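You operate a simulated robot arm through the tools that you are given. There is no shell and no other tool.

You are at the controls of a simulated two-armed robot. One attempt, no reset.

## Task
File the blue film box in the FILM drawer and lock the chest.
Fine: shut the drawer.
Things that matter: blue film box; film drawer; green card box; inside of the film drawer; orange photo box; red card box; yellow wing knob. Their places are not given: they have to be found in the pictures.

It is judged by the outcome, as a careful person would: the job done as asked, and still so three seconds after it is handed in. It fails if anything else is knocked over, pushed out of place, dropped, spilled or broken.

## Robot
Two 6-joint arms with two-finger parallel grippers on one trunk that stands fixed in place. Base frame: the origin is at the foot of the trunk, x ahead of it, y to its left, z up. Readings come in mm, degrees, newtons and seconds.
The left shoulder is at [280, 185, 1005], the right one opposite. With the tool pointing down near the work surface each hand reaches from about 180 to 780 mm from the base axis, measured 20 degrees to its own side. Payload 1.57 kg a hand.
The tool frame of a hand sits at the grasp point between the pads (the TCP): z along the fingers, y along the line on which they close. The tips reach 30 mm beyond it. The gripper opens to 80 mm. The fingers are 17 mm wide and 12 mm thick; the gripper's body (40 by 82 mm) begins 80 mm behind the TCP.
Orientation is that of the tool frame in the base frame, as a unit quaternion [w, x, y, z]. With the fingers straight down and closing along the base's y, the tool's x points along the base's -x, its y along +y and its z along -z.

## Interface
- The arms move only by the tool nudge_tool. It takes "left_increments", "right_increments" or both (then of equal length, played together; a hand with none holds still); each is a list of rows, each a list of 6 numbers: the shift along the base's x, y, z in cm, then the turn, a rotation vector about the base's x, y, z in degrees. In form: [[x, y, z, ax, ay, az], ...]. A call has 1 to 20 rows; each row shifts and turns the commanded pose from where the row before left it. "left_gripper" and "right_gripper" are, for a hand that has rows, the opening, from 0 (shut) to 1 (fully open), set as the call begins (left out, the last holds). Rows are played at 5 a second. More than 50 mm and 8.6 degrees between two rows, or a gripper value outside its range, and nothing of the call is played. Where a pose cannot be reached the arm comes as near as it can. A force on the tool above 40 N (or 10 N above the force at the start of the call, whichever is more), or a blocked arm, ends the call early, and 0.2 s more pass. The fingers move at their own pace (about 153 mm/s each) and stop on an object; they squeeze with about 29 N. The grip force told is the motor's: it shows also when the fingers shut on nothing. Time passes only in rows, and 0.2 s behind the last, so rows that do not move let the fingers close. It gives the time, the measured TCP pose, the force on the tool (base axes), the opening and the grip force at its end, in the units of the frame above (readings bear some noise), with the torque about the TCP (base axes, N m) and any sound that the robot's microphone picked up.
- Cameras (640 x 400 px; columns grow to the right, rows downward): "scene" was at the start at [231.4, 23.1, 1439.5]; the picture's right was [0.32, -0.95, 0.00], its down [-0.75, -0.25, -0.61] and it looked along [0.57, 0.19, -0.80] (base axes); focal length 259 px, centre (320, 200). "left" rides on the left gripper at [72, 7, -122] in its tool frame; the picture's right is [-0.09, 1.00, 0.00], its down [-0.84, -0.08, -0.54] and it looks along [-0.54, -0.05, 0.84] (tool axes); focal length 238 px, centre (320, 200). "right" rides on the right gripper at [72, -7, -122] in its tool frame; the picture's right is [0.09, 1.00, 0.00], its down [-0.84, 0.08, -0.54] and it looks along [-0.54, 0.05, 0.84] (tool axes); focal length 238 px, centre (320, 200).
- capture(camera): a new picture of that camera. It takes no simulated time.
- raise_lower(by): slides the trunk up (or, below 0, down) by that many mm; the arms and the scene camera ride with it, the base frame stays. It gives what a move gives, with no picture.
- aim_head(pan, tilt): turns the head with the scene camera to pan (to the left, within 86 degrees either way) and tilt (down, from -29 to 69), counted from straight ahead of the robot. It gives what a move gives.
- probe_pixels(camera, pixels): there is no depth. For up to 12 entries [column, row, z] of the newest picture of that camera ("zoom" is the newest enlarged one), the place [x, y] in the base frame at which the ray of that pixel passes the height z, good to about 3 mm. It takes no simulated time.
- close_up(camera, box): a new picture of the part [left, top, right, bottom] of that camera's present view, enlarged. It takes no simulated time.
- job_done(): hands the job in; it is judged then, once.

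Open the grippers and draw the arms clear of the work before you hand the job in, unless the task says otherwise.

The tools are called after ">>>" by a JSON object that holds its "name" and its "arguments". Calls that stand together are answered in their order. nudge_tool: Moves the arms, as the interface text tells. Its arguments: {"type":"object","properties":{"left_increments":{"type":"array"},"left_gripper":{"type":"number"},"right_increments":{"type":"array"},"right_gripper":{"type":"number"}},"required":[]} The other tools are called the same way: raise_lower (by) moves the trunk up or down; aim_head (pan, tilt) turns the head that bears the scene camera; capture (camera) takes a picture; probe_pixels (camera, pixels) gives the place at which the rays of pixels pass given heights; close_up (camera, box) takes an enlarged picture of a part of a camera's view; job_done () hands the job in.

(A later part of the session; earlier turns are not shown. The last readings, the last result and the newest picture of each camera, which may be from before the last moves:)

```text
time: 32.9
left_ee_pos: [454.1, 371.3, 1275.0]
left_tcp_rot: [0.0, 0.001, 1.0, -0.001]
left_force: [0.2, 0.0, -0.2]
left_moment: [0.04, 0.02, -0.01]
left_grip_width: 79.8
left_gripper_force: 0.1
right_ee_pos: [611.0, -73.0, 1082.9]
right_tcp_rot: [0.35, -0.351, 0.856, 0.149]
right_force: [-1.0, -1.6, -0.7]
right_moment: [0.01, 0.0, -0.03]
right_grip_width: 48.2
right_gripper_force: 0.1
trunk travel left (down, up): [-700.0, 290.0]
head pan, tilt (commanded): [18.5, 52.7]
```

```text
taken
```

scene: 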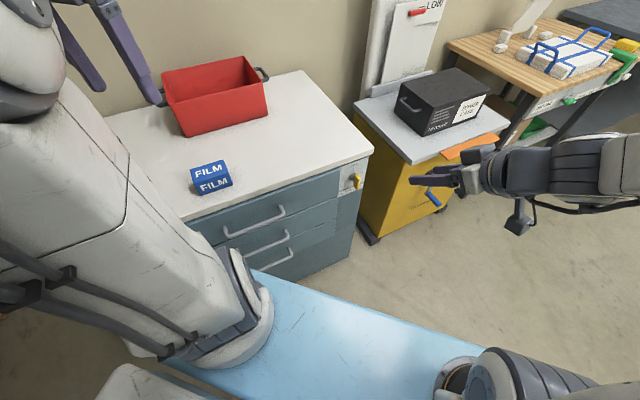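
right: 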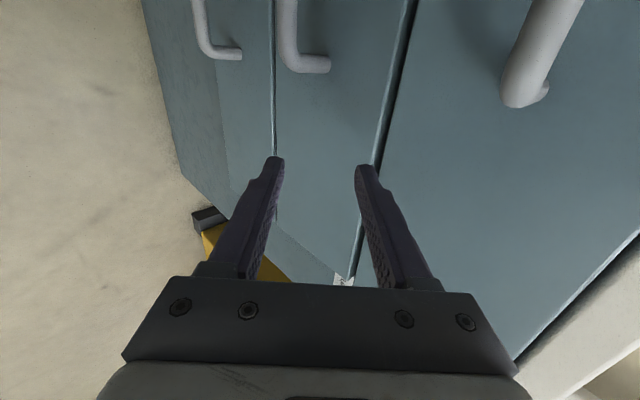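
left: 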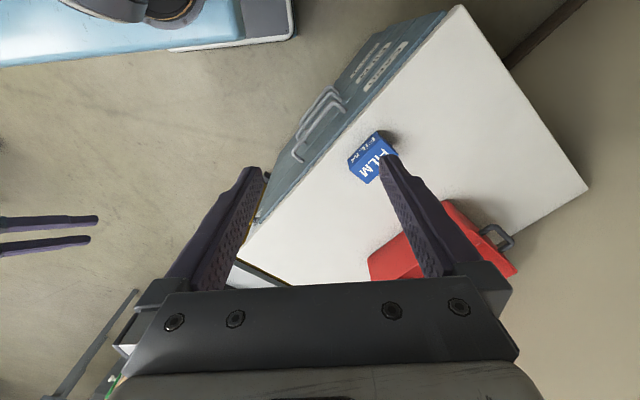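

Left hand is at (454,371,1275) pointing down. I lower it in front of the chest (staying about 130 mm off the handles) while yawing −45° so the finger plane is perpendicular to the handle bars.

>>> {"name": "nudge_tool", "arguments": {"left_increments": [[-0.8, -1.2, -4.5, 0, 0, -7.5], [-0.8, -1.2, -4.5, 0, 0, -7.5], [-0.8, -1.2, -4.5, 0, 0, -7.5], [-0.8, -1.2, -4.5, 0, 0, -7.5], [-0.8, -1.2, -4.5, 0, 0, -7.5], [-0.8, -1.2, -4.5, 0, 0, -7.5], [0, 0, -4.5, 0, 0, 0], [0, 0, -4.5, 0, 0, 0], [0, 0, -4.5, 0, 0, 0], [0, 0, -4.5, 0, 0, 0], [0, 0, 0, 0, 0, 0]], "left_gripper": 0.6}}

>>> {"name": "capture", "arguments": {"camera": "left"}}

>>> {"name": "capture", "arguments": {"camera": "scene"}}

```text
time: 35.3
left_ee_pos: [464.2, 349.9, 853.0]
left_tcp_rot: [0.0, 0.383, 0.924, 0.0]
left_force: [-0.2, -0.5, -1.2]
left_moment: [0.0, 0.04, -0.02]
left_grip_width: 48.1
left_gripper_force: 0.1
left hand out of reach, approached as far as the arm can: row 3, 6, 7, 8, 9
right_ee_pos: [610.4, -73.9, 1083.6]
right_tcp_rot: [0.35, -0.35, 0.856, 0.148]
right_force: [0.1, 0.0, 0.1]
right_moment: [0.0, 0.02, 0.01]
right_grip_width: 48.0
right_gripper_force: 0.1
trunk travel left (down, up): [-700.0, 290.0]
head pan, tilt (commanded): [18.5, 52.7]
```

```text
taken
```

left: 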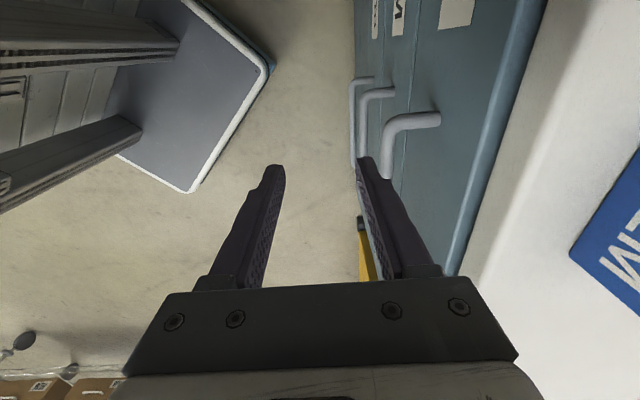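

```text
taken
```

scene: 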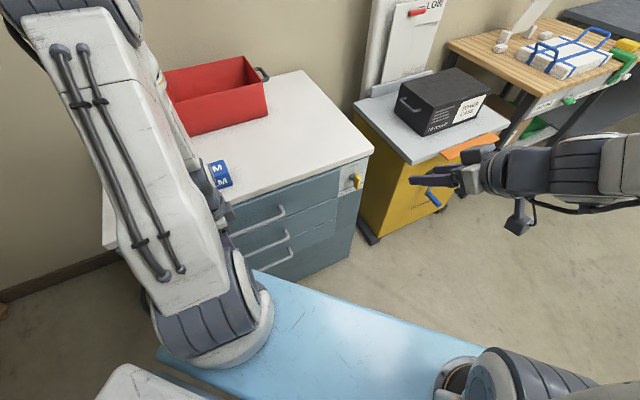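

Left camera shows the handle bars standing ~46 mm off the drawer faces (bars near f≈638, faces near f≈684), so fingers fit behind the bar. I go down further, staying in front.

>>> {"name": "nudge_tool", "arguments": {"left_increments": [[-0.5, -0.5, -4, 0, 0, 0], [-0.5, -0.5, -4, 0, 0, 0], [-0.5, -0.5, -4, 0, 0, 0], [-0.5, -0.5, -4, 0, 0, 0], [0, 0, 0, 5.34, -5.27, 0], [0, 0, 0, 5.34, -5.27, 0], [0, 0, 0, 5.34, -5.27, 0], [0, 0, 0, 5.34, -5.27, 0], [0, 0, 0, 0, 0, 0]]}}

>>> {"name": "capture", "arguments": {"camera": "left"}}

>>> {"name": "capture", "arguments": {"camera": "scene"}}

```text
time: 37.3
left_ee_pos: [446.5, 333.3, 688.3]
left_tcp_rot: [0.098, 0.37, 0.892, 0.24]
left_force: [-0.6, 0.1, 0.7]
left_moment: [-0.01, -0.01, 0.02]
left_grip_width: 47.9
left_gripper_force: 0.1
left hand out of reach, approached as far as the arm can: row 7
right_ee_pos: [610.4, -73.1, 1082.9]
right_tcp_rot: [0.35, -0.351, 0.856, 0.149]
right_force: [-1.0, -0.1, 0.4]
right_moment: [-0.04, -0.02, -0.01]
right_grip_width: 47.9
right_gripper_force: 0.2
trunk travel left (down, up): [-700.0, 290.0]
head pan, tilt (commanded): [18.5, 52.7]
```

```text
taken
```

left: 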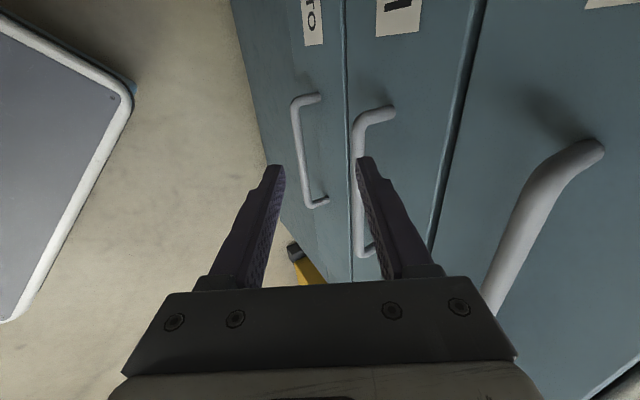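

```text
taken
```

scene: 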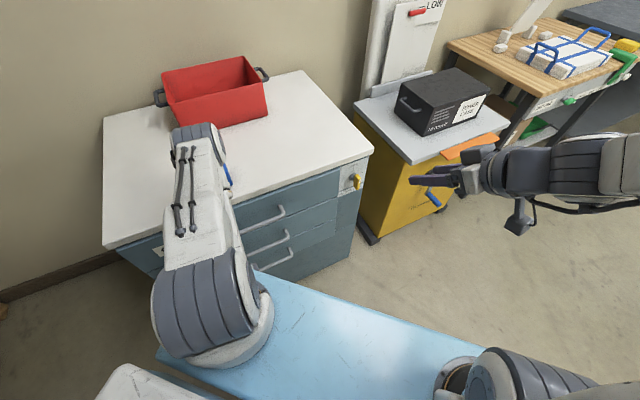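

The FILM bar computes to about f≈645, z≈610, spanning u≈-75…-250. I move the left hand to a pre-grasp 60 mm short of the bar along its approach axis, with the opening reduced to 30 mm.

>>> {"name": "nudge_tool", "arguments": {"left_increments": [[2.2, -0.13, -0.4, 0, 0, 0], [2.2, -0.13, -0.4, 0, 0, 0], [2.2, -0.13, -0.4, 0, 0, 0], [2.2, -0.13, -0.4, 0, 0, 0], [0, 0, 0, 0, 0, 0]], "left_gripper": 0.4}}

>>> {"name": "capture", "arguments": {"camera": "left"}}

>>> {"name": "capture", "arguments": {"camera": "right"}}

```text
time: 38.5
left_ee_pos: [534.3, 327.7, 673.8]
left_tcp_rot: [0.098, 0.37, 0.892, 0.24]
left_force: [-0.4, 0.0, 0.1]
left_moment: [-0.01, 0.01, -0.01]
left_grip_width: 31.8
left_gripper_force: 0.1
right_ee_pos: [610.6, -73.3, 1082.7]
right_tcp_rot: [0.35, -0.35, 0.856, 0.149]
right_force: [0.2, -0.1, -0.5]
right_moment: [0.02, -0.01, 0.01]
right_grip_width: 47.5
right_gripper_force: 0.1
trunk travel left (down, up): [-700.0, 290.0]
head pan, tilt (commanded): [18.5, 52.7]
```

```text
taken
```

left: 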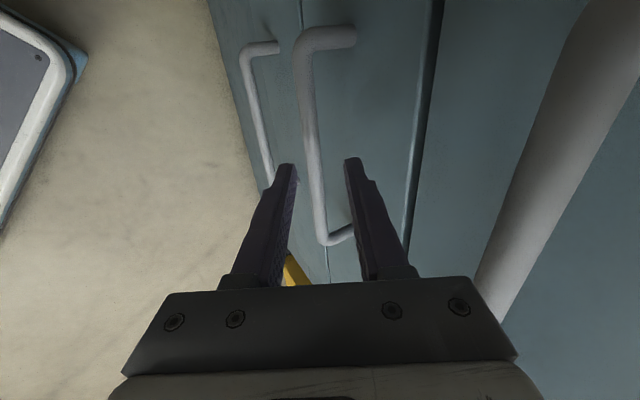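

```text
taken
```

right: 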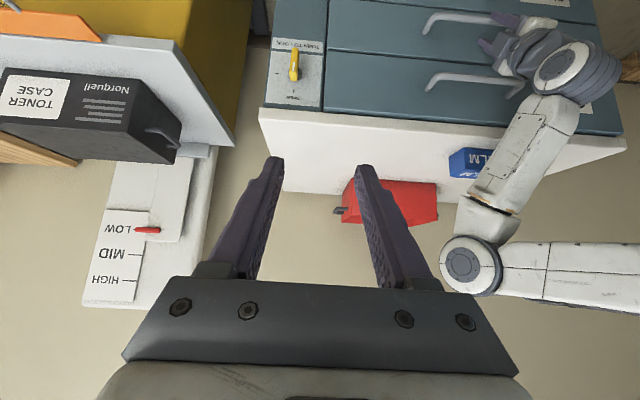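

The bar triangulates to f≈638, z≈613 and lies between the fingertips (292 and 350 px). I advance the remaining ~55 mm along the approach.

>>> {"name": "nudge_tool", "arguments": {"left_increments": [[0.4, 0.41, -1.26, 0, 0, 0], [0.42, 0.42, -1.26, 0, 0, 0], [0.42, 0.42, -1.26, 0, 0, 0], [0.42, 0.43, -1.26, 0, 0, 0], [0, 0, 0, 0, 0, 0]]}}

>>> {"name": "capture", "arguments": {"camera": "left"}}

>>> {"name": "close_up", "arguments": {"camera": "right", "box": [400, 0, 640, 150]}}

```text
time: 39.7
left_ee_pos: [551.0, 345.4, 621.7]
left_tcp_rot: [0.098, 0.37, 0.892, 0.24]
left_force: [0.6, 0.5, 0.0]
left_moment: [-0.01, 0.01, 0.02]
left_grip_width: 32.1
left_gripper_force: 0.0
right_ee_pos: [610.7, -72.8, 1082.3]
right_tcp_rot: [0.35, -0.351, 0.856, 0.15]
right_force: [-0.5, -0.8, 0.5]
right_moment: [-0.02, -0.02, 0.01]
right_grip_width: 48.0
right_gripper_force: 0.0
trunk travel left (down, up): [-700.0, 290.0]
head pan, tilt (commanded): [18.5, 52.7]
```

```text
taken
```

left: 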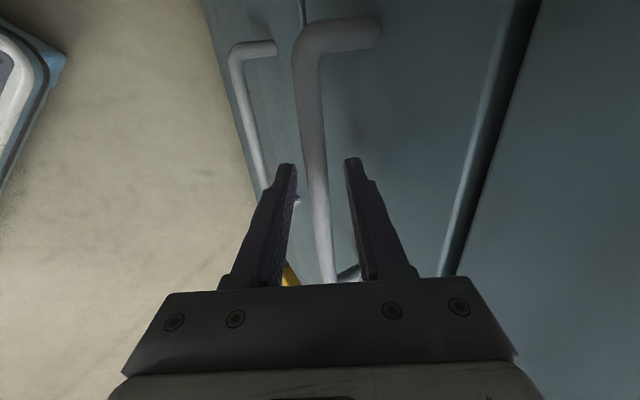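

```text
2.67 times, centred on (520, 75) of right
```

zoom: 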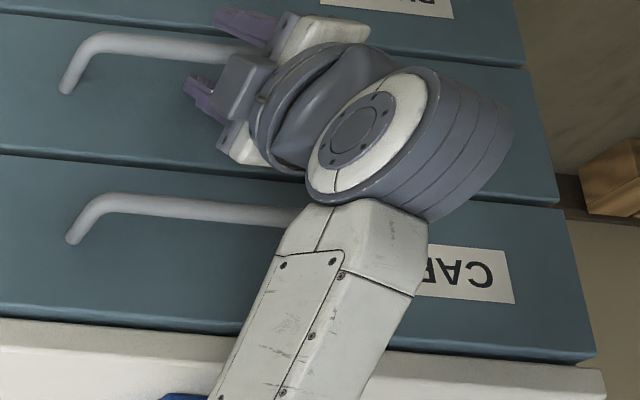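

The bar runs between the fingers (around x=315). I close the gripper on it.

>>> {"name": "nudge_tool", "arguments": {"left_increments": [[0, 0, 0, 0, 0, 0], [0, 0, 0, 0, 0, 0], [0, 0, 0, 0, 0, 0]], "left_gripper": 0.0}}

```text
time: 40.5
left_ee_pos: [551.2, 344.8, 621.7]
left_tcp_rot: [0.097, 0.37, 0.892, 0.24]
left_force: [-1.0, -4.3, -6.7]
left_moment: [-0.44, -0.34, 0.1]
left_grip_width: 13.9
left_gripper_force: 30.3
right_ee_pos: [609.9, -73.3, 1081.4]
right_tcp_rot: [0.35, -0.351, 0.856, 0.15]
right_force: [-0.5, -0.4, -0.2]
right_moment: [-0.02, 0.02, -0.02]
right_grip_width: 48.0
right_gripper_force: 0.1
trunk travel left (down, up): [-700.0, 290.0]
head pan, tilt (commanded): [18.5, 52.7]
```

Gripped the bar (13.9 mm). I pull straight out along the chest normal, about 10 cm first.

>>> {"name": "nudge_tool", "arguments": {"left_increments": [[-1.1, -1.11, 0, 0, 0, 0], [-1.1, -1.11, 0, 0, 0, 0], [-1.1, -1.11, 0, 0, 0, 0], [-1.1, -1.11, 0, 0, 0, 0], [-1.1, -1.11, 0, 0, 0, 0], [-1.1, -1.11, 0, 0, 0, 0], [0, 0, 0, 0, 0, 0]]}}

>>> {"name": "capture", "arguments": {"camera": "left"}}

>>> {"name": "capture", "arguments": {"camera": "right"}}

```text
time: 42.1
left_ee_pos: [483.2, 277.4, 622.0]
left_tcp_rot: [0.095, 0.37, 0.893, 0.239]
left_force: [-6.9, 3.9, -12.7]
left_moment: [-0.03, 0.09, 0.27]
left_grip_width: 13.7
left_gripper_force: 30.1
right_ee_pos: [611.2, -73.6, 1082.8]
right_tcp_rot: [0.35, -0.35, 0.856, 0.149]
right_force: [-1.1, -0.8, 0.5]
right_moment: [0.01, 0.05, 0.02]
right_grip_width: 48.1
right_gripper_force: 0.1
trunk travel left (down, up): [-700.0, 290.0]
head pan, tilt (commanded): [18.5, 52.7]
```

```text
taken
```

left: 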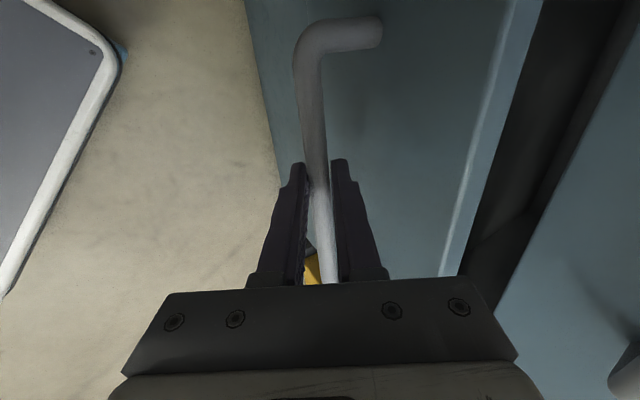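

```text
taken
```

right: 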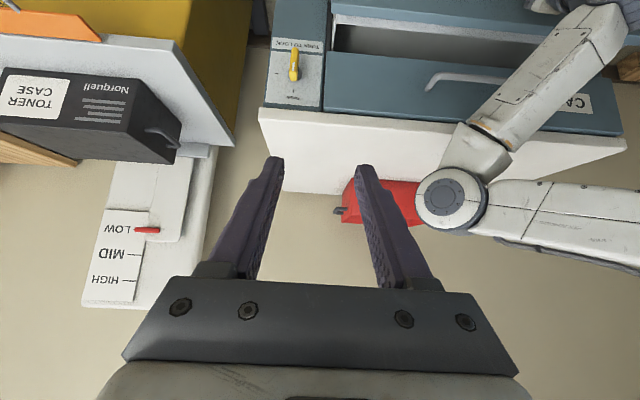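

The FILM drawer has slid out about 95 mm. I continue the pull.

>>> {"name": "nudge_tool", "arguments": {"left_increments": [[-1.1, -1.11, 0, 0, 0, 0], [-1.1, -1.11, 0, 0, 0, 0], [-1.1, -1.11, 0, 0, 0, 0], [-1.1, -1.11, 0, 0, 0, 0], [-1.1, -1.11, 0, 0, 0, 0], [-1.1, -1.11, 0, 0, 0, 0], [0, 0, 0, 0, 0, 0]]}}

>>> {"name": "capture", "arguments": {"camera": "scene"}}

>>> {"name": "capture", "arguments": {"camera": "right"}}

```text
time: 43.7
left_ee_pos: [418.4, 211.4, 622.3]
left_tcp_rot: [0.096, 0.37, 0.893, 0.239]
left_force: [-9.4, 10.2, -20.7]
left_moment: [-0.22, -0.07, 0.22]
left_grip_width: 13.9
left_gripper_force: 30.7
right_ee_pos: [611.4, -73.1, 1082.7]
right_tcp_rot: [0.35, -0.35, 0.856, 0.149]
right_force: [-0.5, 0.5, -1.2]
right_moment: [0.03, 0.02, 0.02]
right_grip_width: 47.7
right_gripper_force: 0.1
trunk travel left (down, up): [-700.0, 290.0]
head pan, tilt (commanded): [18.5, 52.7]
```

```text
taken
```

scene: 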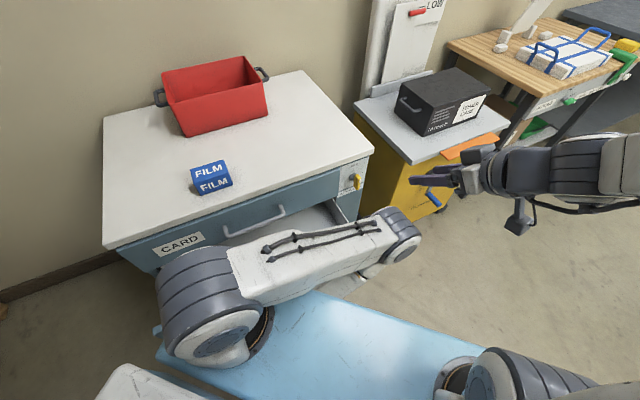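

```text
taken
```

right: 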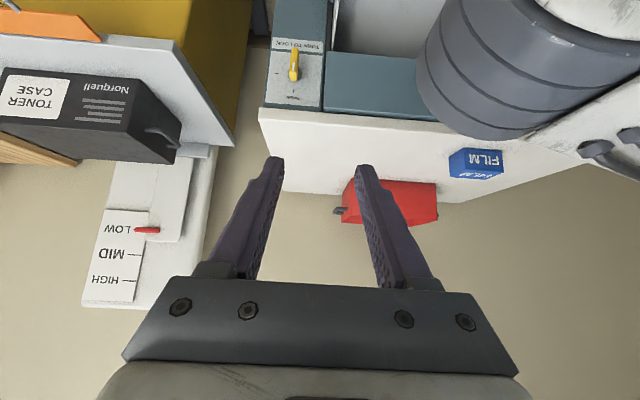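

The drawer is out about 188 mm. The left elbow has swung near the right hand, so first I move the right hand away to the right; then I release the bar.

>>> {"name": "nudge_tool", "arguments": {"right_increments": [[0, -4, 0, 0, 0, 0], [0, -4, 0, 0, 0, 0], [0, -4, 0, 0, 0, 0], [0, -4, 0, 0, 0, 0], [0, 0, 0, 0, 0, 0]]}}

>>> {"name": "nudge_tool", "arguments": {"left_increments": [[0, 0, 0, 0, 0, 0], [0, 0, 0, 0, 0, 0]], "left_gripper": 0.5}}

>>> {"name": "capture", "arguments": {"camera": "left"}}

>>> {"name": "capture", "arguments": {"camera": "scene"}}

```text
time: 44.9
left_ee_pos: [418.4, 210.8, 623.5]
left_tcp_rot: [0.096, 0.369, 0.893, 0.239]
left_force: [-10.7, 9.3, -17.7]
left_moment: [-0.09, 0.1, 0.29]
left_grip_width: 13.7
left_gripper_force: 30.5
right_ee_pos: [610.8, -233.3, 1082.5]
right_tcp_rot: [0.35, -0.351, 0.856, 0.148]
right_force: [-0.5, -1.1, 0.4]
right_moment: [0.02, 0.01, 0.0]
right_grip_width: 48.1
right_gripper_force: 0.0
trunk travel left (down, up): [-700.0, 290.0]
head pan, tilt (commanded): [18.5, 52.7]
```

```text
time: 45.5
left_ee_pos: [419.4, 210.8, 623.2]
left_tcp_rot: [0.098, 0.37, 0.892, 0.24]
left_force: [-0.1, 0.3, -0.2]
left_moment: [-0.04, 0.0, 0.0]
left_grip_width: 40.1
left_gripper_force: 0.1
right_ee_pos: [610.3, -233.6, 1083.3]
right_tcp_rot: [0.35, -0.35, 0.856, 0.149]
right_force: [-0.4, 0.2, 1.1]
right_moment: [-0.01, 0.01, 0.0]
right_grip_width: 48.0
right_gripper_force: 0.0
trunk travel left (down, up): [-700.0, 290.0]
head pan, tilt (commanded): [18.5, 52.7]
```

```text
taken
```

left: 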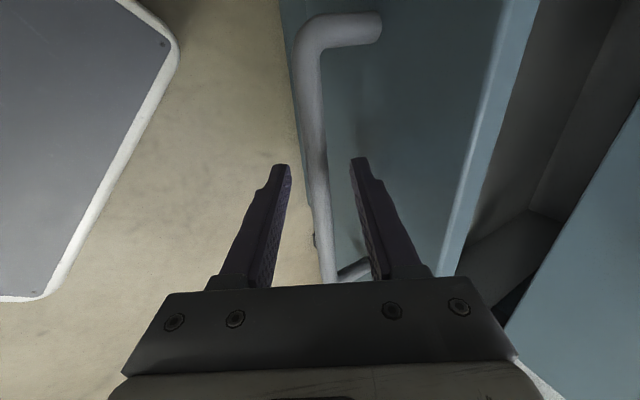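

```text
taken
```

scene: 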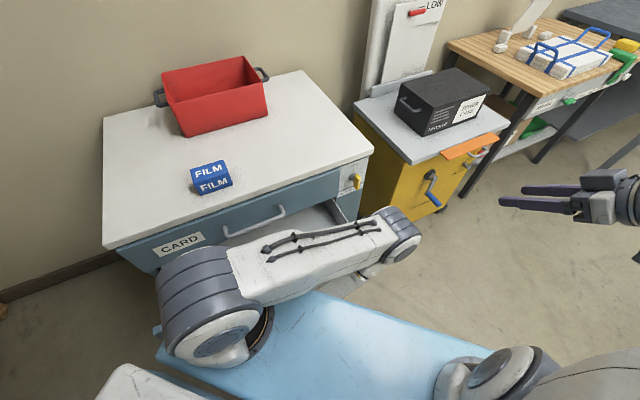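

The bar is free between the fingers. I back out along the approach axis in small steps.

>>> {"name": "nudge_tool", "arguments": {"left_increments": [[-0.35, -0.36, 0.87, 0, 0, 0], [-0.35, -0.36, 0.87, 0, 0, 0], [-0.35, -0.36, 0.87, 0, 0, 0]]}}

>>> {"name": "capture", "arguments": {"camera": "left"}}

```text
time: 46.3
left_ee_pos: [409.5, 200.6, 649.7]
left_tcp_rot: [0.098, 0.37, 0.892, 0.239]
left_force: [-0.5, 0.5, -0.1]
left_moment: [0.02, 0.01, -0.01]
left_grip_width: 40.3
left_gripper_force: 0.0
right_ee_pos: [609.7, -233.0, 1082.7]
right_tcp_rot: [0.349, -0.351, 0.856, 0.149]
right_force: [-0.3, -0.2, -0.4]
right_moment: [0.03, -0.03, 0.0]
right_grip_width: 47.9
right_gripper_force: 0.0
trunk travel left (down, up): [-700.0, 290.0]
head pan, tilt (commanded): [18.5, 52.7]
```

```text
taken
```

left: 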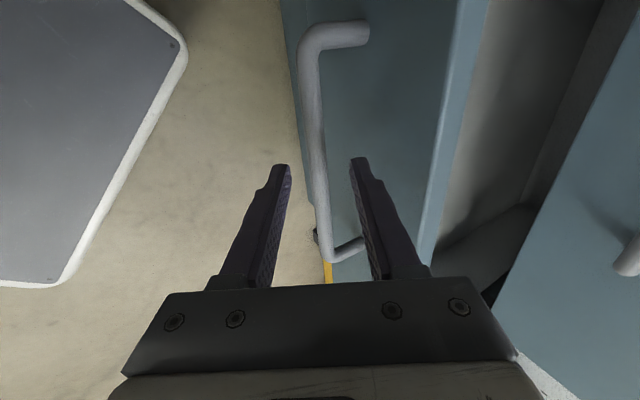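

That works cleanly. I back out another 40 mm, then raise the trunk so the hand lifts straight up over the open drawer.

>>> {"name": "nudge_tool", "arguments": {"left_increments": [[-0.35, -0.36, 0.87, 0, 0, 0], [-0.35, -0.36, 0.87, 0, 0, 0], [-0.35, -0.36, 0.87, 0, 0, 0], [-0.35, -0.36, 0.87, 0, 0, 0], [0, 0, 0, 0, 0, 0]]}}

>>> {"name": "raise_lower", "arguments": {"by": 280}}

>>> {"name": "capture", "arguments": {"camera": "left"}}

>>> {"name": "capture", "arguments": {"camera": "scene"}}

>>> {"name": "capture", "arguments": {"camera": "right"}}

```text
time: 47.5
left_ee_pos: [392.3, 203.6, 664.8]
left_tcp_rot: [0.08, 0.318, 0.911, 0.25]
left_force: [0.2, -0.5, 0.8]
left_moment: [-0.01, -0.01, 0.02]
left_grip_width: 39.9
left_gripper_force: 0.0
left hand out of reach, approached as far as the arm can: row 4
right_ee_pos: [610.5, -234.1, 1082.7]
right_tcp_rot: [0.35, -0.35, 0.856, 0.148]
right_force: [0.0, -0.1, 1.2]
right_moment: [0.02, 0.0, 0.01]
right_grip_width: 47.9
right_gripper_force: 0.1
trunk travel left (down, up): [-700.0, 290.0]
head pan, tilt (commanded): [18.5, 52.7]
```

```text
time: 50.4
left_ee_pos: [398.3, 190.9, 942.8]
left_tcp_rot: [0.091, 0.315, 0.914, 0.238]
left_force: [-0.4, 0.2, 0.2]
left_moment: [-0.03, 0.01, -0.02]
left_grip_width: 40.2
left_gripper_force: 0.0
right_ee_pos: [610.1, -234.0, 1361.5]
right_tcp_rot: [0.349, -0.351, 0.856, 0.148]
right_force: [-0.6, 0.3, 0.4]
right_moment: [-0.02, -0.01, 0.0]
right_grip_width: 47.9
right_gripper_force: 0.1
trunk travel left (down, up): [-980.0, 10.0]
head pan, tilt (commanded): [18.5, 52.7]
```

```text
taken
```

left: 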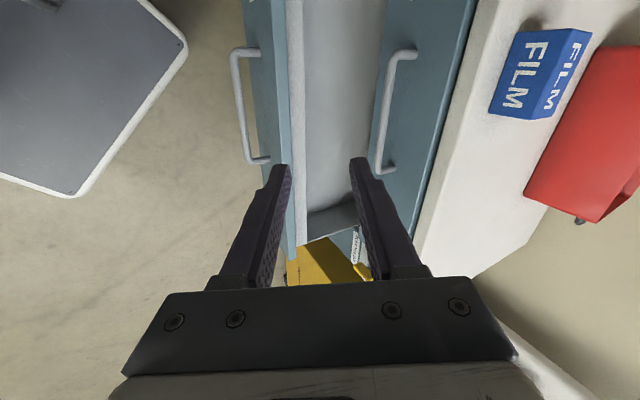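

```text
taken
```

scene: 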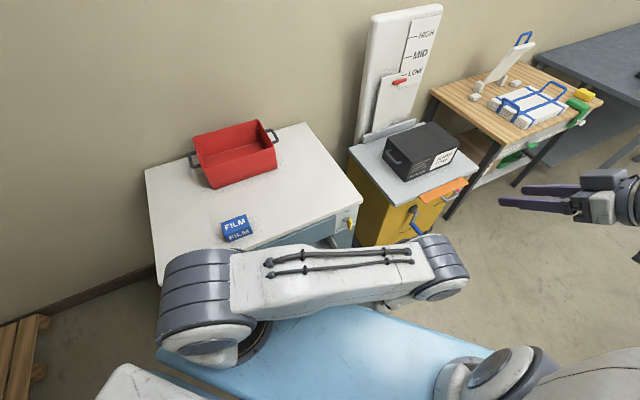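

```text
taken
```

right: 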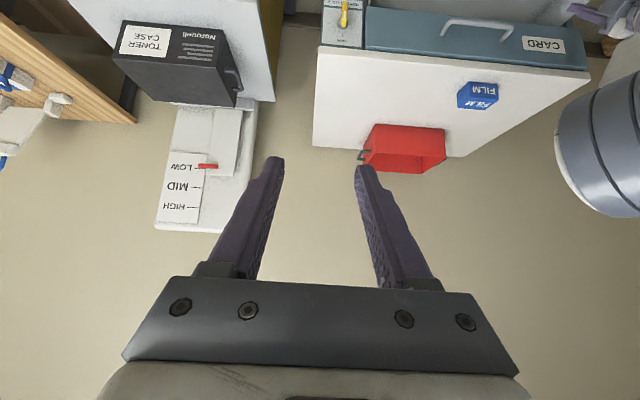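

The opened drawer's inside looks empty (grey floor). I zoom on the blue box in the scene and left cameras to fix its pose.

>>> {"name": "close_up", "arguments": {"camera": "scene", "box": [205, 200, 265, 250]}}

>>> {"name": "close_up", "arguments": {"camera": "left", "box": [460, 10, 640, 140]}}

>>> {"name": "close_up", "arguments": {"camera": "right", "box": [430, 60, 530, 130]}}

>>> {"name": "close_up", "arguments": {"camera": "left", "box": [220, 0, 460, 300]}}

```text
8.00 times, centred on (235, 225) of scene
```

zoom: 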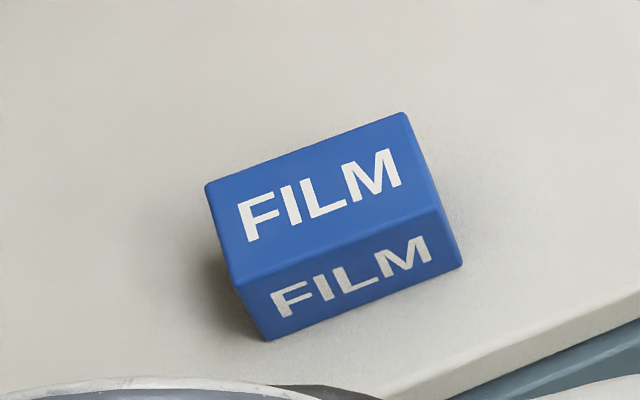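

```text
3.08 times, centred on (550, 75) of left
```

zoom: 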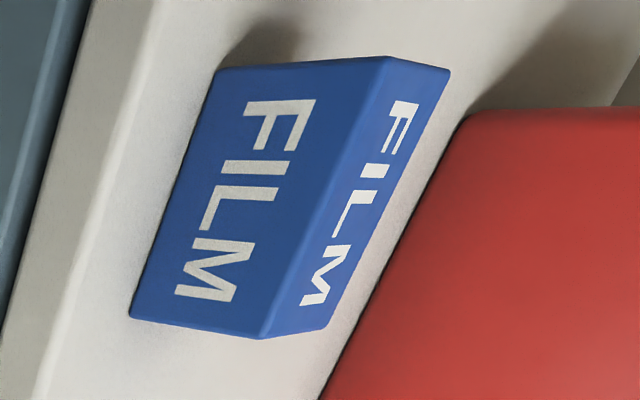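

```text
5.71 times, centred on (480, 95) of right
```

zoom: 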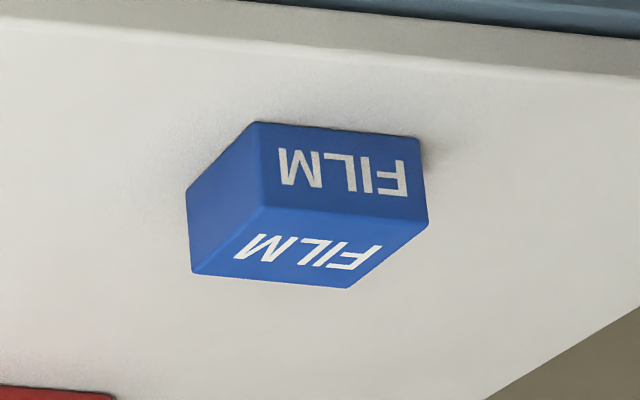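

```text
1.33 times, centred on (340, 150) of left
```

zoom: 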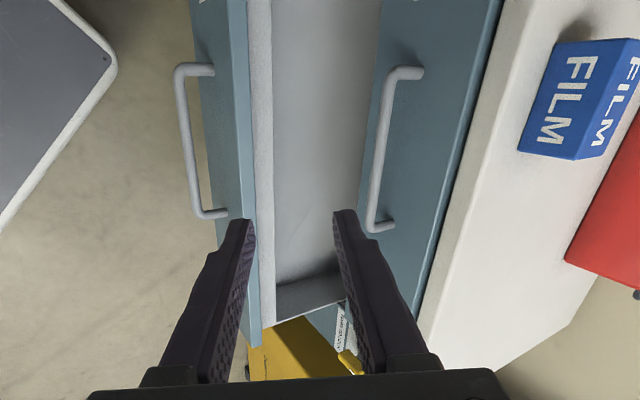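

I probe the box corners: bottom near corners (228.5,242.5) and (252.8,233.1) at z=865, and top corners at several heights.

>>> {"name": "probe_pixels", "arguments": {"camera": "scene", "pixels": [[228.5, 242.5, 865], [252.75, 233.1, 865], [224.6, 235.4, 915], [250, 226, 915], [220.9, 223.1, 915], [245.6, 214.1, 915], [224.6, 235.4, 925], [250, 226, 925], [220.9, 223.1, 925], [245.6, 214.1, 925], [361, 198, 865], [304, 123, 865]]}}

>>> {"name": "probe_pixels", "arguments": {"camera": "left", "pixels": [[488.3, 112.5, 865], [516.5, 32.2, 865], [530.5, 119, 915], [574.4, 28.2, 915], [552, 116.5, 915], [591.5, 33, 915], [530.5, 119, 925], [574.4, 28.2, 925]]}}

```text
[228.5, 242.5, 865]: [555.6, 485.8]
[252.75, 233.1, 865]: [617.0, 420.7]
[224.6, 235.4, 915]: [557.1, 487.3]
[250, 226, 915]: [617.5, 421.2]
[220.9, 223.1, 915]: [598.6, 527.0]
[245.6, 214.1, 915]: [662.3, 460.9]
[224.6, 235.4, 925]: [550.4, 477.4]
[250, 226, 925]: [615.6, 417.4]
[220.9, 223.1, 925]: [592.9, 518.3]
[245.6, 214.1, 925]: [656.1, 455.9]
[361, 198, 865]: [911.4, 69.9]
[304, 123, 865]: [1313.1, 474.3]
```

```text
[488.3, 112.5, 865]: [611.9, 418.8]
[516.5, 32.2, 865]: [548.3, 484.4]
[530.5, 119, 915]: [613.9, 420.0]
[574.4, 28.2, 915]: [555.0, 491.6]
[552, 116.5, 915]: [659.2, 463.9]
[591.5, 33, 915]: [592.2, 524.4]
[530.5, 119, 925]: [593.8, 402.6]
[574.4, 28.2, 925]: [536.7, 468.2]
```

The box is about 90×57×50 mm (top z≈915), centre (607,474), long side parallel to the chest front. I level the left hand to vertical with fingers closing along f, rise to z≈1010, then move over the box.

>>> {"name": "nudge_tool", "arguments": {"left_increments": [[1, 1, 2, -5.65, 4.73, 0], [1, 1, 2, -5.65, 4.73, 0], [1, 1, 2, -5.65, 4.73, 0], [1, 1, 2, -5.65, 4.73, 0], [1, 1, 0, 0, 0, -8], [0, 0, 0, 0, 0, 0]], "left_gripper": 1.0}}

```text
time: 51.8
left_ee_pos: [470.6, 222.6, 979.6]
left_tcp_rot: [0.021, 0.442, 0.897, -0.003]
left_force: [-0.8, -0.4, 0.2]
left_moment: [0.02, -0.01, 0.02]
left_grip_width: 80.0
left_gripper_force: 0.2
left hand out of reach, approached as far as the arm can: row 1, 2, 3
right_ee_pos: [609.4, -233.3, 1362.5]
right_tcp_rot: [0.35, -0.351, 0.856, 0.149]
right_force: [-0.4, -0.3, 0.4]
right_moment: [-0.01, 0.0, 0.0]
right_grip_width: 47.7
right_gripper_force: 0.2
trunk travel left (down, up): [-980.0, 10.0]
head pan, tilt (commanded): [18.5, 52.7]
```

Nearly vertical now at (471,223,980), needs +6.5° yaw. I correct and move over the box at z≈1010.

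>>> {"name": "nudge_tool", "arguments": {"left_increments": [[1.95, 3.59, 0.43, 1.4, 2.0, 6.5], [1.95, 3.59, 0.43, 0, 0, 0], [1.95, 3.59, 0.43, 0, 0, 0], [1.95, 3.59, 0.43, 0, 0, 0], [1.95, 3.59, 0.43, 0, 0, 0], [1.95, 3.59, 0.43, 0, 0, 0], [1.95, 3.59, 0.43, 0, 0, 0], [0, 0, 0, 0, 0, 0]], "left_gripper": 1.0}}

>>> {"name": "capture", "arguments": {"camera": "left"}}

>>> {"name": "capture", "arguments": {"camera": "scene"}}

>>> {"name": "capture", "arguments": {"camera": "right"}}

```text
time: 53.6
left_ee_pos: [608.3, 471.5, 1011.4]
left_tcp_rot: [-0.001, 0.391, 0.921, 0.001]
left_force: [0.5, 0.6, 0.1]
left_moment: [0.0, 0.01, 0.05]
left_grip_width: 79.8
left_gripper_force: 0.0
right_ee_pos: [610.0, -234.8, 1364.0]
right_tcp_rot: [0.349, -0.351, 0.856, 0.149]
right_force: [0.6, -0.7, 0.5]
right_moment: [-0.03, 0.02, 0.01]
right_grip_width: 47.8
right_gripper_force: 0.0
trunk travel left (down, up): [-980.0, 10.0]
head pan, tilt (commanded): [18.5, 52.7]
```

```text
taken
```

left: 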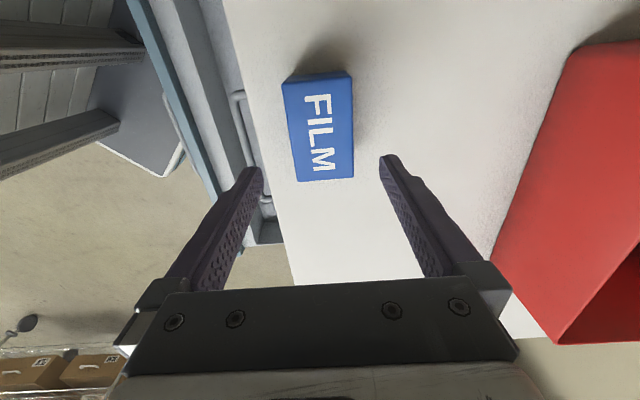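

```text
taken
```

scene: 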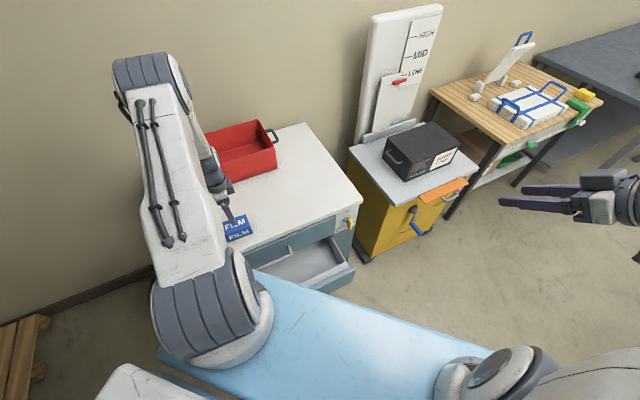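

```text
taken
```

right: 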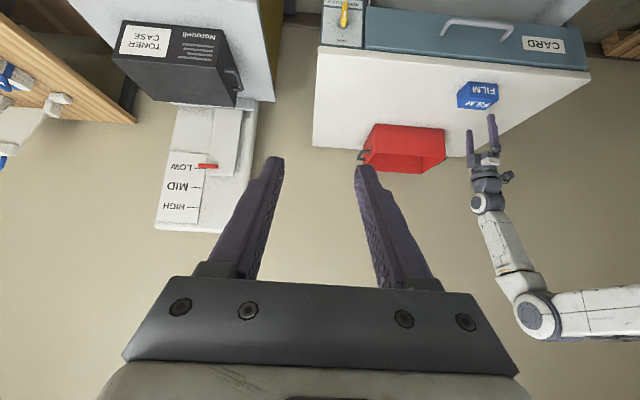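

The box is centred between the fingers within about 1 mm across and 4 mm along. I descend 110 mm to z≈901 (tips ≈6 mm above the chest top) and then close.

>>> {"name": "nudge_tool", "arguments": {"left_increments": [[-0.06, 0.08, -2.2, 0, 0, 0], [-0.06, 0.08, -2.2, 0, 0, 0], [-0.06, 0.08, -2.2, 0, 0, 0], [-0.06, 0.06, -2.2, 0, 0, 0], [0, 0, -2.2, 0, 0, 0], [0, 0, 0, 0, 0, 0]]}}

>>> {"name": "capture", "arguments": {"camera": "left"}}

```text
time: 55.0
left_ee_pos: [605.9, 477.4, 899.6]
left_tcp_rot: [-0.001, 0.39, 0.921, 0.001]
left_force: [0.5, -0.1, 0.1]
left_moment: [-0.01, 0.02, 0.02]
left_grip_width: 80.0
left_gripper_force: 0.0
right_ee_pos: [611.1, -232.6, 1362.1]
right_tcp_rot: [0.349, -0.35, 0.856, 0.149]
right_force: [0.0, -0.2, 0.3]
right_moment: [0.0, -0.01, 0.02]
right_grip_width: 48.2
right_gripper_force: 0.0
trunk travel left (down, up): [-980.0, 10.0]
head pan, tilt (commanded): [18.5, 52.7]
```

```text
taken
```

left: 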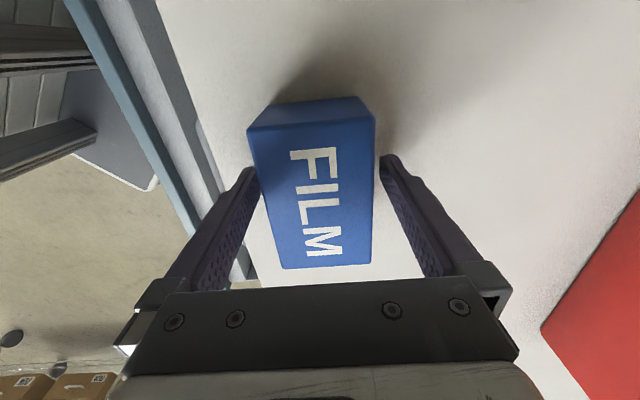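

The fingers straddle the box without contact. I close the gripper and then lift.

>>> {"name": "nudge_tool", "arguments": {"left_increments": [[0, 0, 0, 0, 0, 0], [0, 0, 0, 0, 0, 0], [0, 0, 0, 0, 0, 0]], "left_gripper": 0.0}}

>>> {"name": "nudge_tool", "arguments": {"left_increments": [[0, 0, 1, 0, 0, 0], [0, 0, 2, 0, 0, 0], [0, 0, 2, 0, 0, 0], [0, 0, 2, 0, 0, 0], [0, 0, 2, 0, 0, 0], [0, 0, 0, 0, 0, 0]]}}

>>> {"name": "capture", "arguments": {"camera": "left"}}

>>> {"name": "capture", "arguments": {"camera": "scene"}}

```text
time: 55.8
left_ee_pos: [605.7, 477.2, 901.0]
left_tcp_rot: [0.0, 0.39, 0.921, 0.001]
left_force: [-0.3, -0.4, -0.8]
left_moment: [-0.01, 0.04, -0.02]
left_grip_width: 59.8
left_gripper_force: 29.0
right_ee_pos: [610.0, -233.6, 1362.2]
right_tcp_rot: [0.35, -0.351, 0.856, 0.149]
right_force: [0.2, 0.1, -0.1]
right_moment: [-0.01, 0.02, 0.0]
right_grip_width: 47.9
right_gripper_force: 0.1
trunk travel left (down, up): [-980.0, 10.0]
head pan, tilt (commanded): [18.5, 52.7]
```

```text
time: 57.2
left_ee_pos: [606.1, 476.2, 991.5]
left_tcp_rot: [0.0, 0.39, 0.921, 0.001]
left_force: [-0.7, 0.2, -2.7]
left_moment: [0.0, 0.03, 0.0]
left_grip_width: 59.8
left_gripper_force: 29.1
right_ee_pos: [610.6, -232.1, 1362.8]
right_tcp_rot: [0.35, -0.35, 0.856, 0.149]
right_force: [0.6, 0.7, -0.5]
right_moment: [0.02, -0.01, 0.01]
right_grip_width: 47.9
right_gripper_force: 0.0
trunk travel left (down, up): [-980.0, 10.0]
head pan, tilt (commanded): [18.5, 52.7]
```

```text
taken
```

left: 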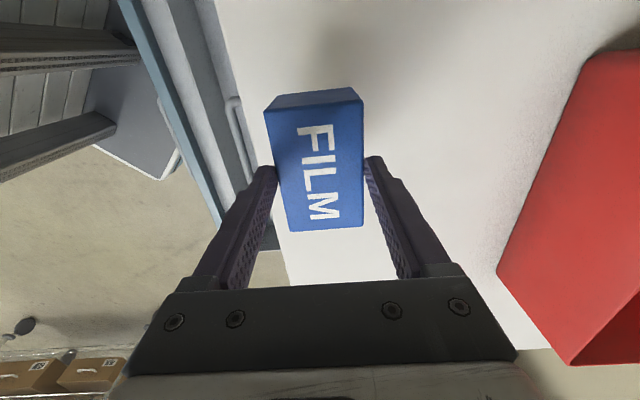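

```text
taken
```

scene: 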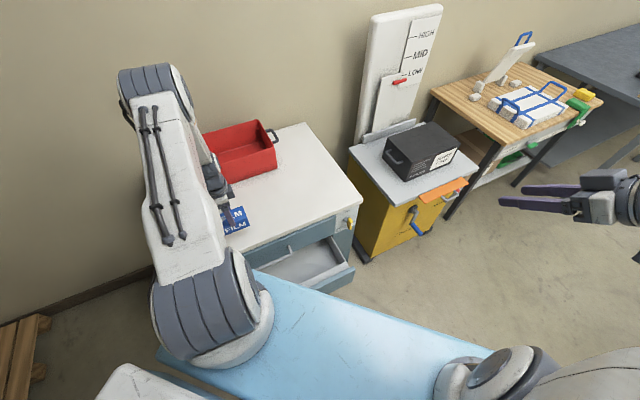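

The box is held and lifted. I zoom on the open drawer at (310,265) to see the inside.

>>> {"name": "close_up", "arguments": {"camera": "scene", "box": [230, 190, 370, 300]}}

>>> {"name": "close_up", "arguments": {"camera": "left", "box": [110, 0, 310, 260]}}

```text
3.64 times, centred on (300, 245) of scene
```

zoom: 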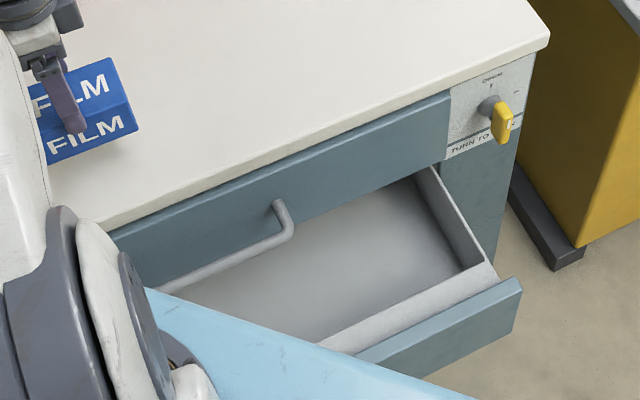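

```text
1.54 times, centred on (210, 130) of left
```

zoom: 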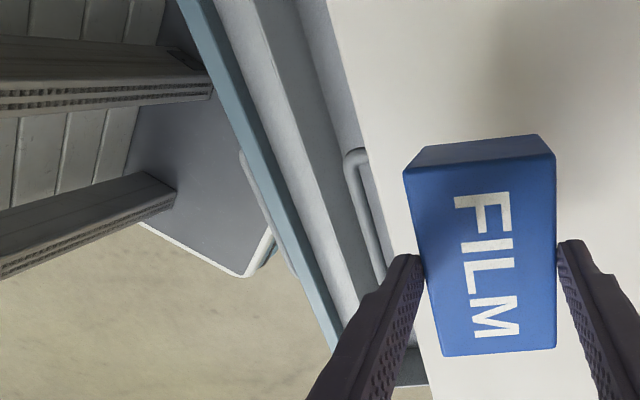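

The drawer's right half is empty and walled. I probe the drawer front's top corner and inner edges at candidate heights.

>>> {"name": "probe_pixels", "arguments": {"camera": "scene", "pixels": [[354.9, 267.8, 680], [354.9, 267.8, 690], [348.3, 266, 680], [345, 262.2, 680], [345, 262.2, 560], [325.8, 236.5, 680], [310, 285, 680], [300, 281, 680], [296, 262, 560], [296, 262, 540]]}}

```text
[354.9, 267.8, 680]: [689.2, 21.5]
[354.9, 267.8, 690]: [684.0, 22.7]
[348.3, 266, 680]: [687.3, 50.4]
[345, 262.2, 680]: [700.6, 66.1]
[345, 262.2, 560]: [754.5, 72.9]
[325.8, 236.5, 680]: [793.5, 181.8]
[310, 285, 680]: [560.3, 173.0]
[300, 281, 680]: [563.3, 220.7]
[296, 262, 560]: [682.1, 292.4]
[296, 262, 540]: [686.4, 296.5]
```

The inner front wall is near f≈539 and the CARD bar overhangs at u −75…−256, so I will put the box at u≈−370, f≈610 (xy ≈ (692,175)), where only the chest face limits me. I carry the box there at the present height.

>>> {"name": "nudge_tool", "arguments": {"left_increments": [[1.23, -4.3, 0.1, 0, 0, 1.5], [1.23, -4.3, 0.1, 0, 0, 0], [1.23, -4.3, 0, 0, 0, 0], [1.23, -4.3, 0, 0, 0, 0], [1.23, -4.3, 0, 0, 0, 0], [1.23, -4.3, 0, 0, 0, 0], [1.22, -4.3, 0, 0, 0, 0], [0, 0, 0, 0, 0, 0]]}}

>>> {"name": "capture", "arguments": {"camera": "left"}}

>>> {"name": "capture", "arguments": {"camera": "scene"}}

>>> {"name": "capture", "arguments": {"camera": "right"}}

```text
time: 59.0
left_ee_pos: [690.8, 173.3, 995.3]
left_tcp_rot: [0.0, 0.378, 0.926, 0.002]
left_force: [-0.1, 0.3, -2.1]
left_moment: [0.02, 0.0, -0.02]
left_grip_width: 59.6
left_gripper_force: 28.4
right_ee_pos: [610.7, -234.5, 1362.5]
right_tcp_rot: [0.35, -0.35, 0.856, 0.149]
right_force: [-0.5, 0.9, -0.4]
right_moment: [-0.01, -0.01, 0.0]
right_grip_width: 48.1
right_gripper_force: 0.2
trunk travel left (down, up): [-980.0, 10.0]
head pan, tilt (commanded): [18.5, 52.7]
```

```text
taken
```

left: 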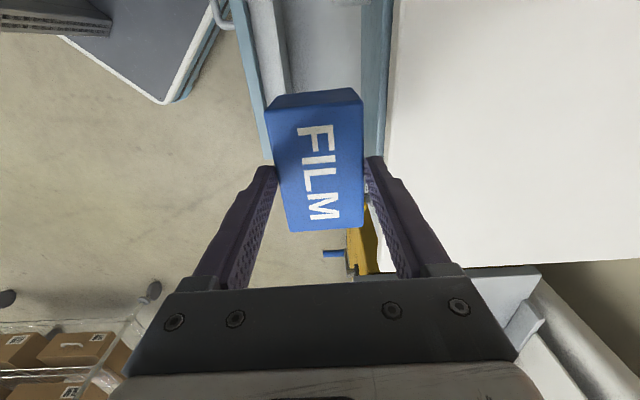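

```text
taken
```

scene: 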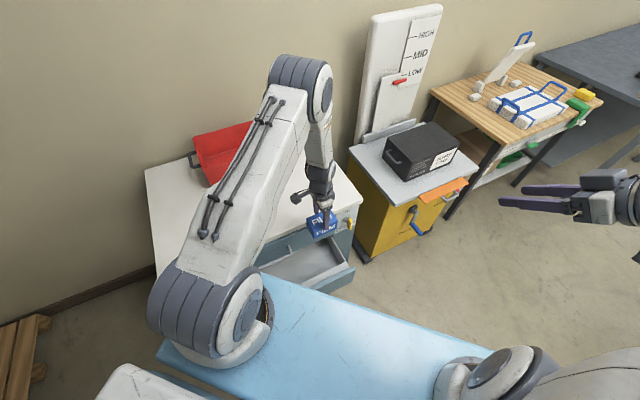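

```text
taken
```

right: 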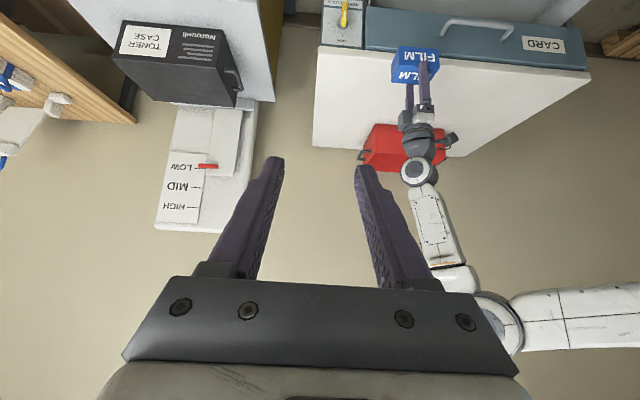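

The box hangs at f≈608, u≈−370. I zoom to check the drawer wall and slab clearances before descending.

>>> {"name": "close_up", "arguments": {"camera": "left", "box": [220, 0, 420, 125]}}

>>> {"name": "close_up", "arguments": {"camera": "scene", "box": [250, 190, 370, 300]}}

```text
3.20 times, centred on (320, 62) of left
```

zoom: 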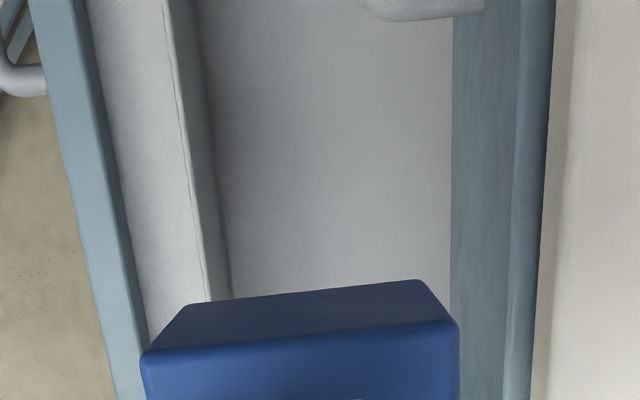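

```text
3.64 times, centred on (310, 245) of scene
```

zoom: 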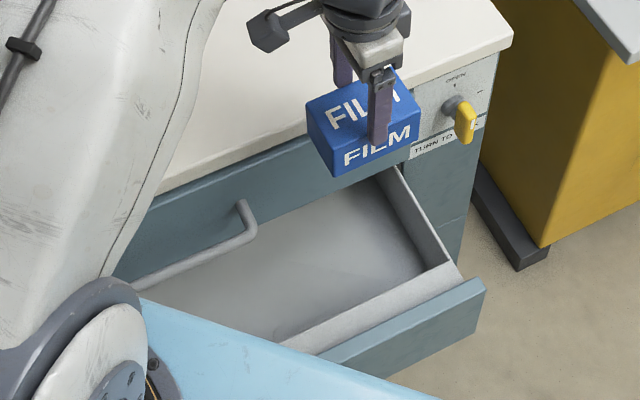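

Wall top inner edge is near f≈546 (z≈660), floor near z≈540, chest face at 684. I shift to f≈613, u≈−385 for even clearances (also keeping the wrist camera clear of the CARD handle), then lower the trunk 260 mm so the hand descends straight.

>>> {"name": "nudge_tool", "arguments": {"left_increments": [[0.71, -0.35, 0, 0, 0, 0], [0.71, -0.35, 0, 0, 0, 0], [0, 0, 0, 0, 0, 0]]}}

>>> {"name": "raise_lower", "arguments": {"by": -250}}

>>> {"name": "capture", "arguments": {"camera": "left"}}

>>> {"name": "capture", "arguments": {"camera": "scene"}}

>>> {"name": "capture", "arguments": {"camera": "right"}}

```text
time: 59.8
left_ee_pos: [706.3, 168.6, 993.4]
left_tcp_rot: [0.0, 0.378, 0.926, 0.001]
left_force: [-0.3, -0.6, -2.2]
left_moment: [-0.01, 0.02, -0.03]
left_grip_width: 59.4
left_gripper_force: 29.2
right_ee_pos: [610.7, -233.3, 1361.8]
right_tcp_rot: [0.35, -0.35, 0.856, 0.149]
right_force: [0.4, -0.1, 0.2]
right_moment: [0.0, 0.02, 0.03]
right_grip_width: 47.9
right_gripper_force: 0.0
trunk travel left (down, up): [-980.0, 10.0]
head pan, tilt (commanded): [18.5, 52.7]
```

```text
time: 62.4
left_ee_pos: [706.0, 167.7, 744.7]
left_tcp_rot: [-0.001, 0.378, 0.926, 0.001]
left_force: [0.9, 0.3, -3.2]
left_moment: [0.01, 0.0, 0.02]
left_grip_width: 59.6
left_gripper_force: 28.9
right_ee_pos: [610.5, -233.3, 1112.7]
right_tcp_rot: [0.35, -0.35, 0.856, 0.149]
right_force: [1.3, -0.6, 0.7]
right_moment: [-0.06, -0.01, -0.01]
right_grip_width: 48.0
right_gripper_force: 0.0
trunk travel left (down, up): [-730.0, 260.0]
head pan, tilt (commanded): [18.5, 52.7]
```

```text
taken
```

left: 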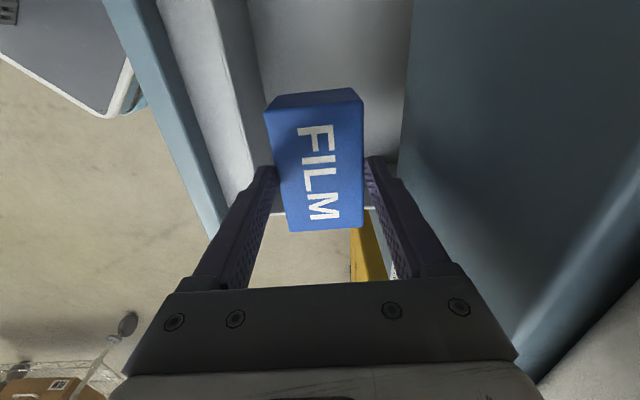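

```text
taken
```

scene: 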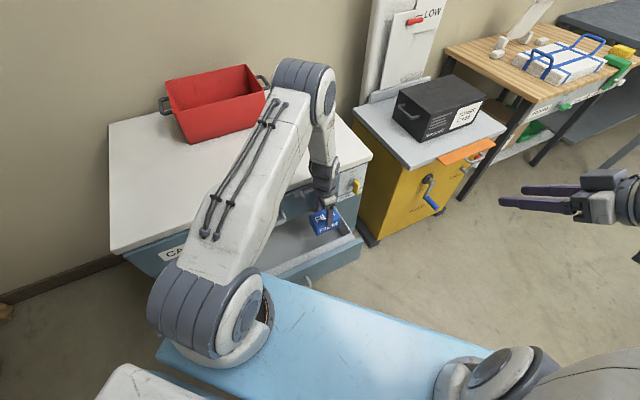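

```text
taken
```

right: 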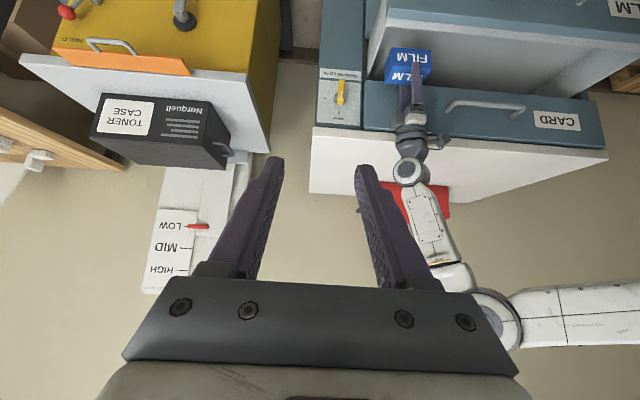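

Clearances measure about 25 mm to the front wall and 21 mm to the chest face. I lower the trunk another 140 mm so the box enters the drawer, staying above the floor (z≈540).

>>> {"name": "raise_lower", "arguments": {"by": -140}}

>>> {"name": "capture", "arguments": {"camera": "left"}}

>>> {"name": "capture", "arguments": {"camera": "right"}}

>>> {"name": "close_up", "arguments": {"camera": "scene", "box": [240, 130, 400, 240]}}

```text
time: 64.0
left_ee_pos: [707.7, 167.2, 605.7]
left_tcp_rot: [0.002, 0.378, 0.926, 0.001]
left_force: [2.8, -0.4, 31.1]
left_moment: [0.06, 0.16, 0.04]
left_grip_width: 59.6
left_gripper_force: 29.1
right_ee_pos: [609.8, -232.8, 974.5]
right_tcp_rot: [0.35, -0.35, 0.856, 0.149]
right_force: [0.1, 0.1, -0.4]
right_moment: [0.0, -0.01, 0.0]
right_grip_width: 48.0
right_gripper_force: 0.1
trunk travel left (down, up): [-590.0, 400.0]
head pan, tilt (commanded): [18.5, 52.7]
```

```text
taken
```

left: 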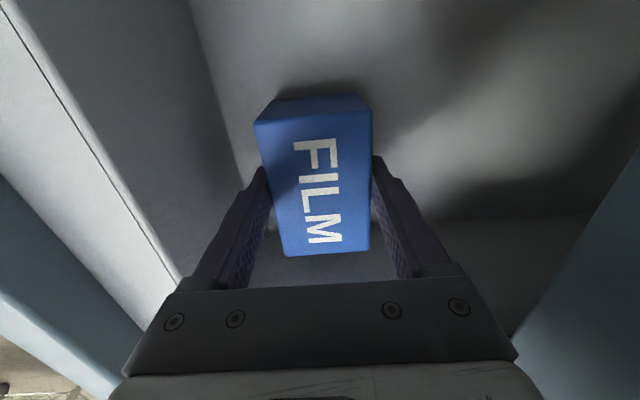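

```text
taken
```

right: 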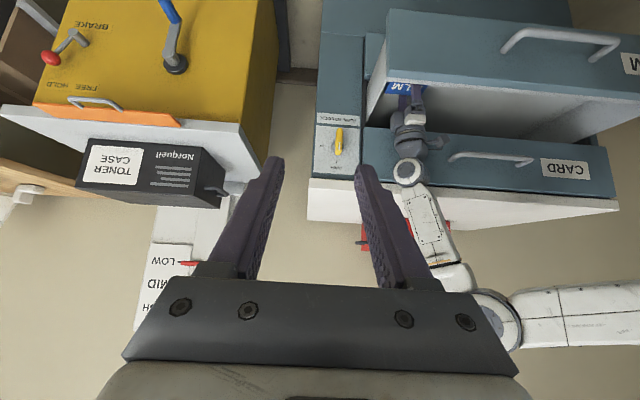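

```text
3.64 times, centred on (320, 185) of scene
```

zoom: 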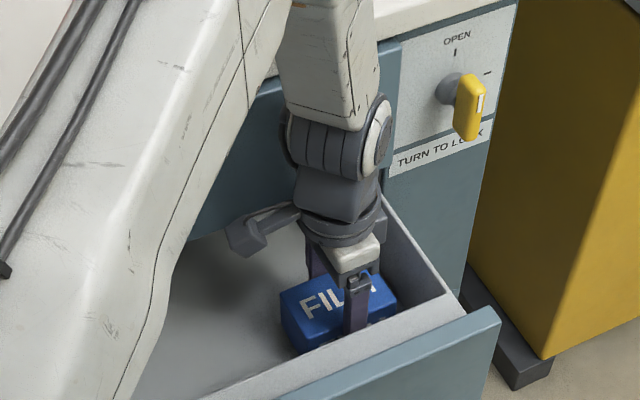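

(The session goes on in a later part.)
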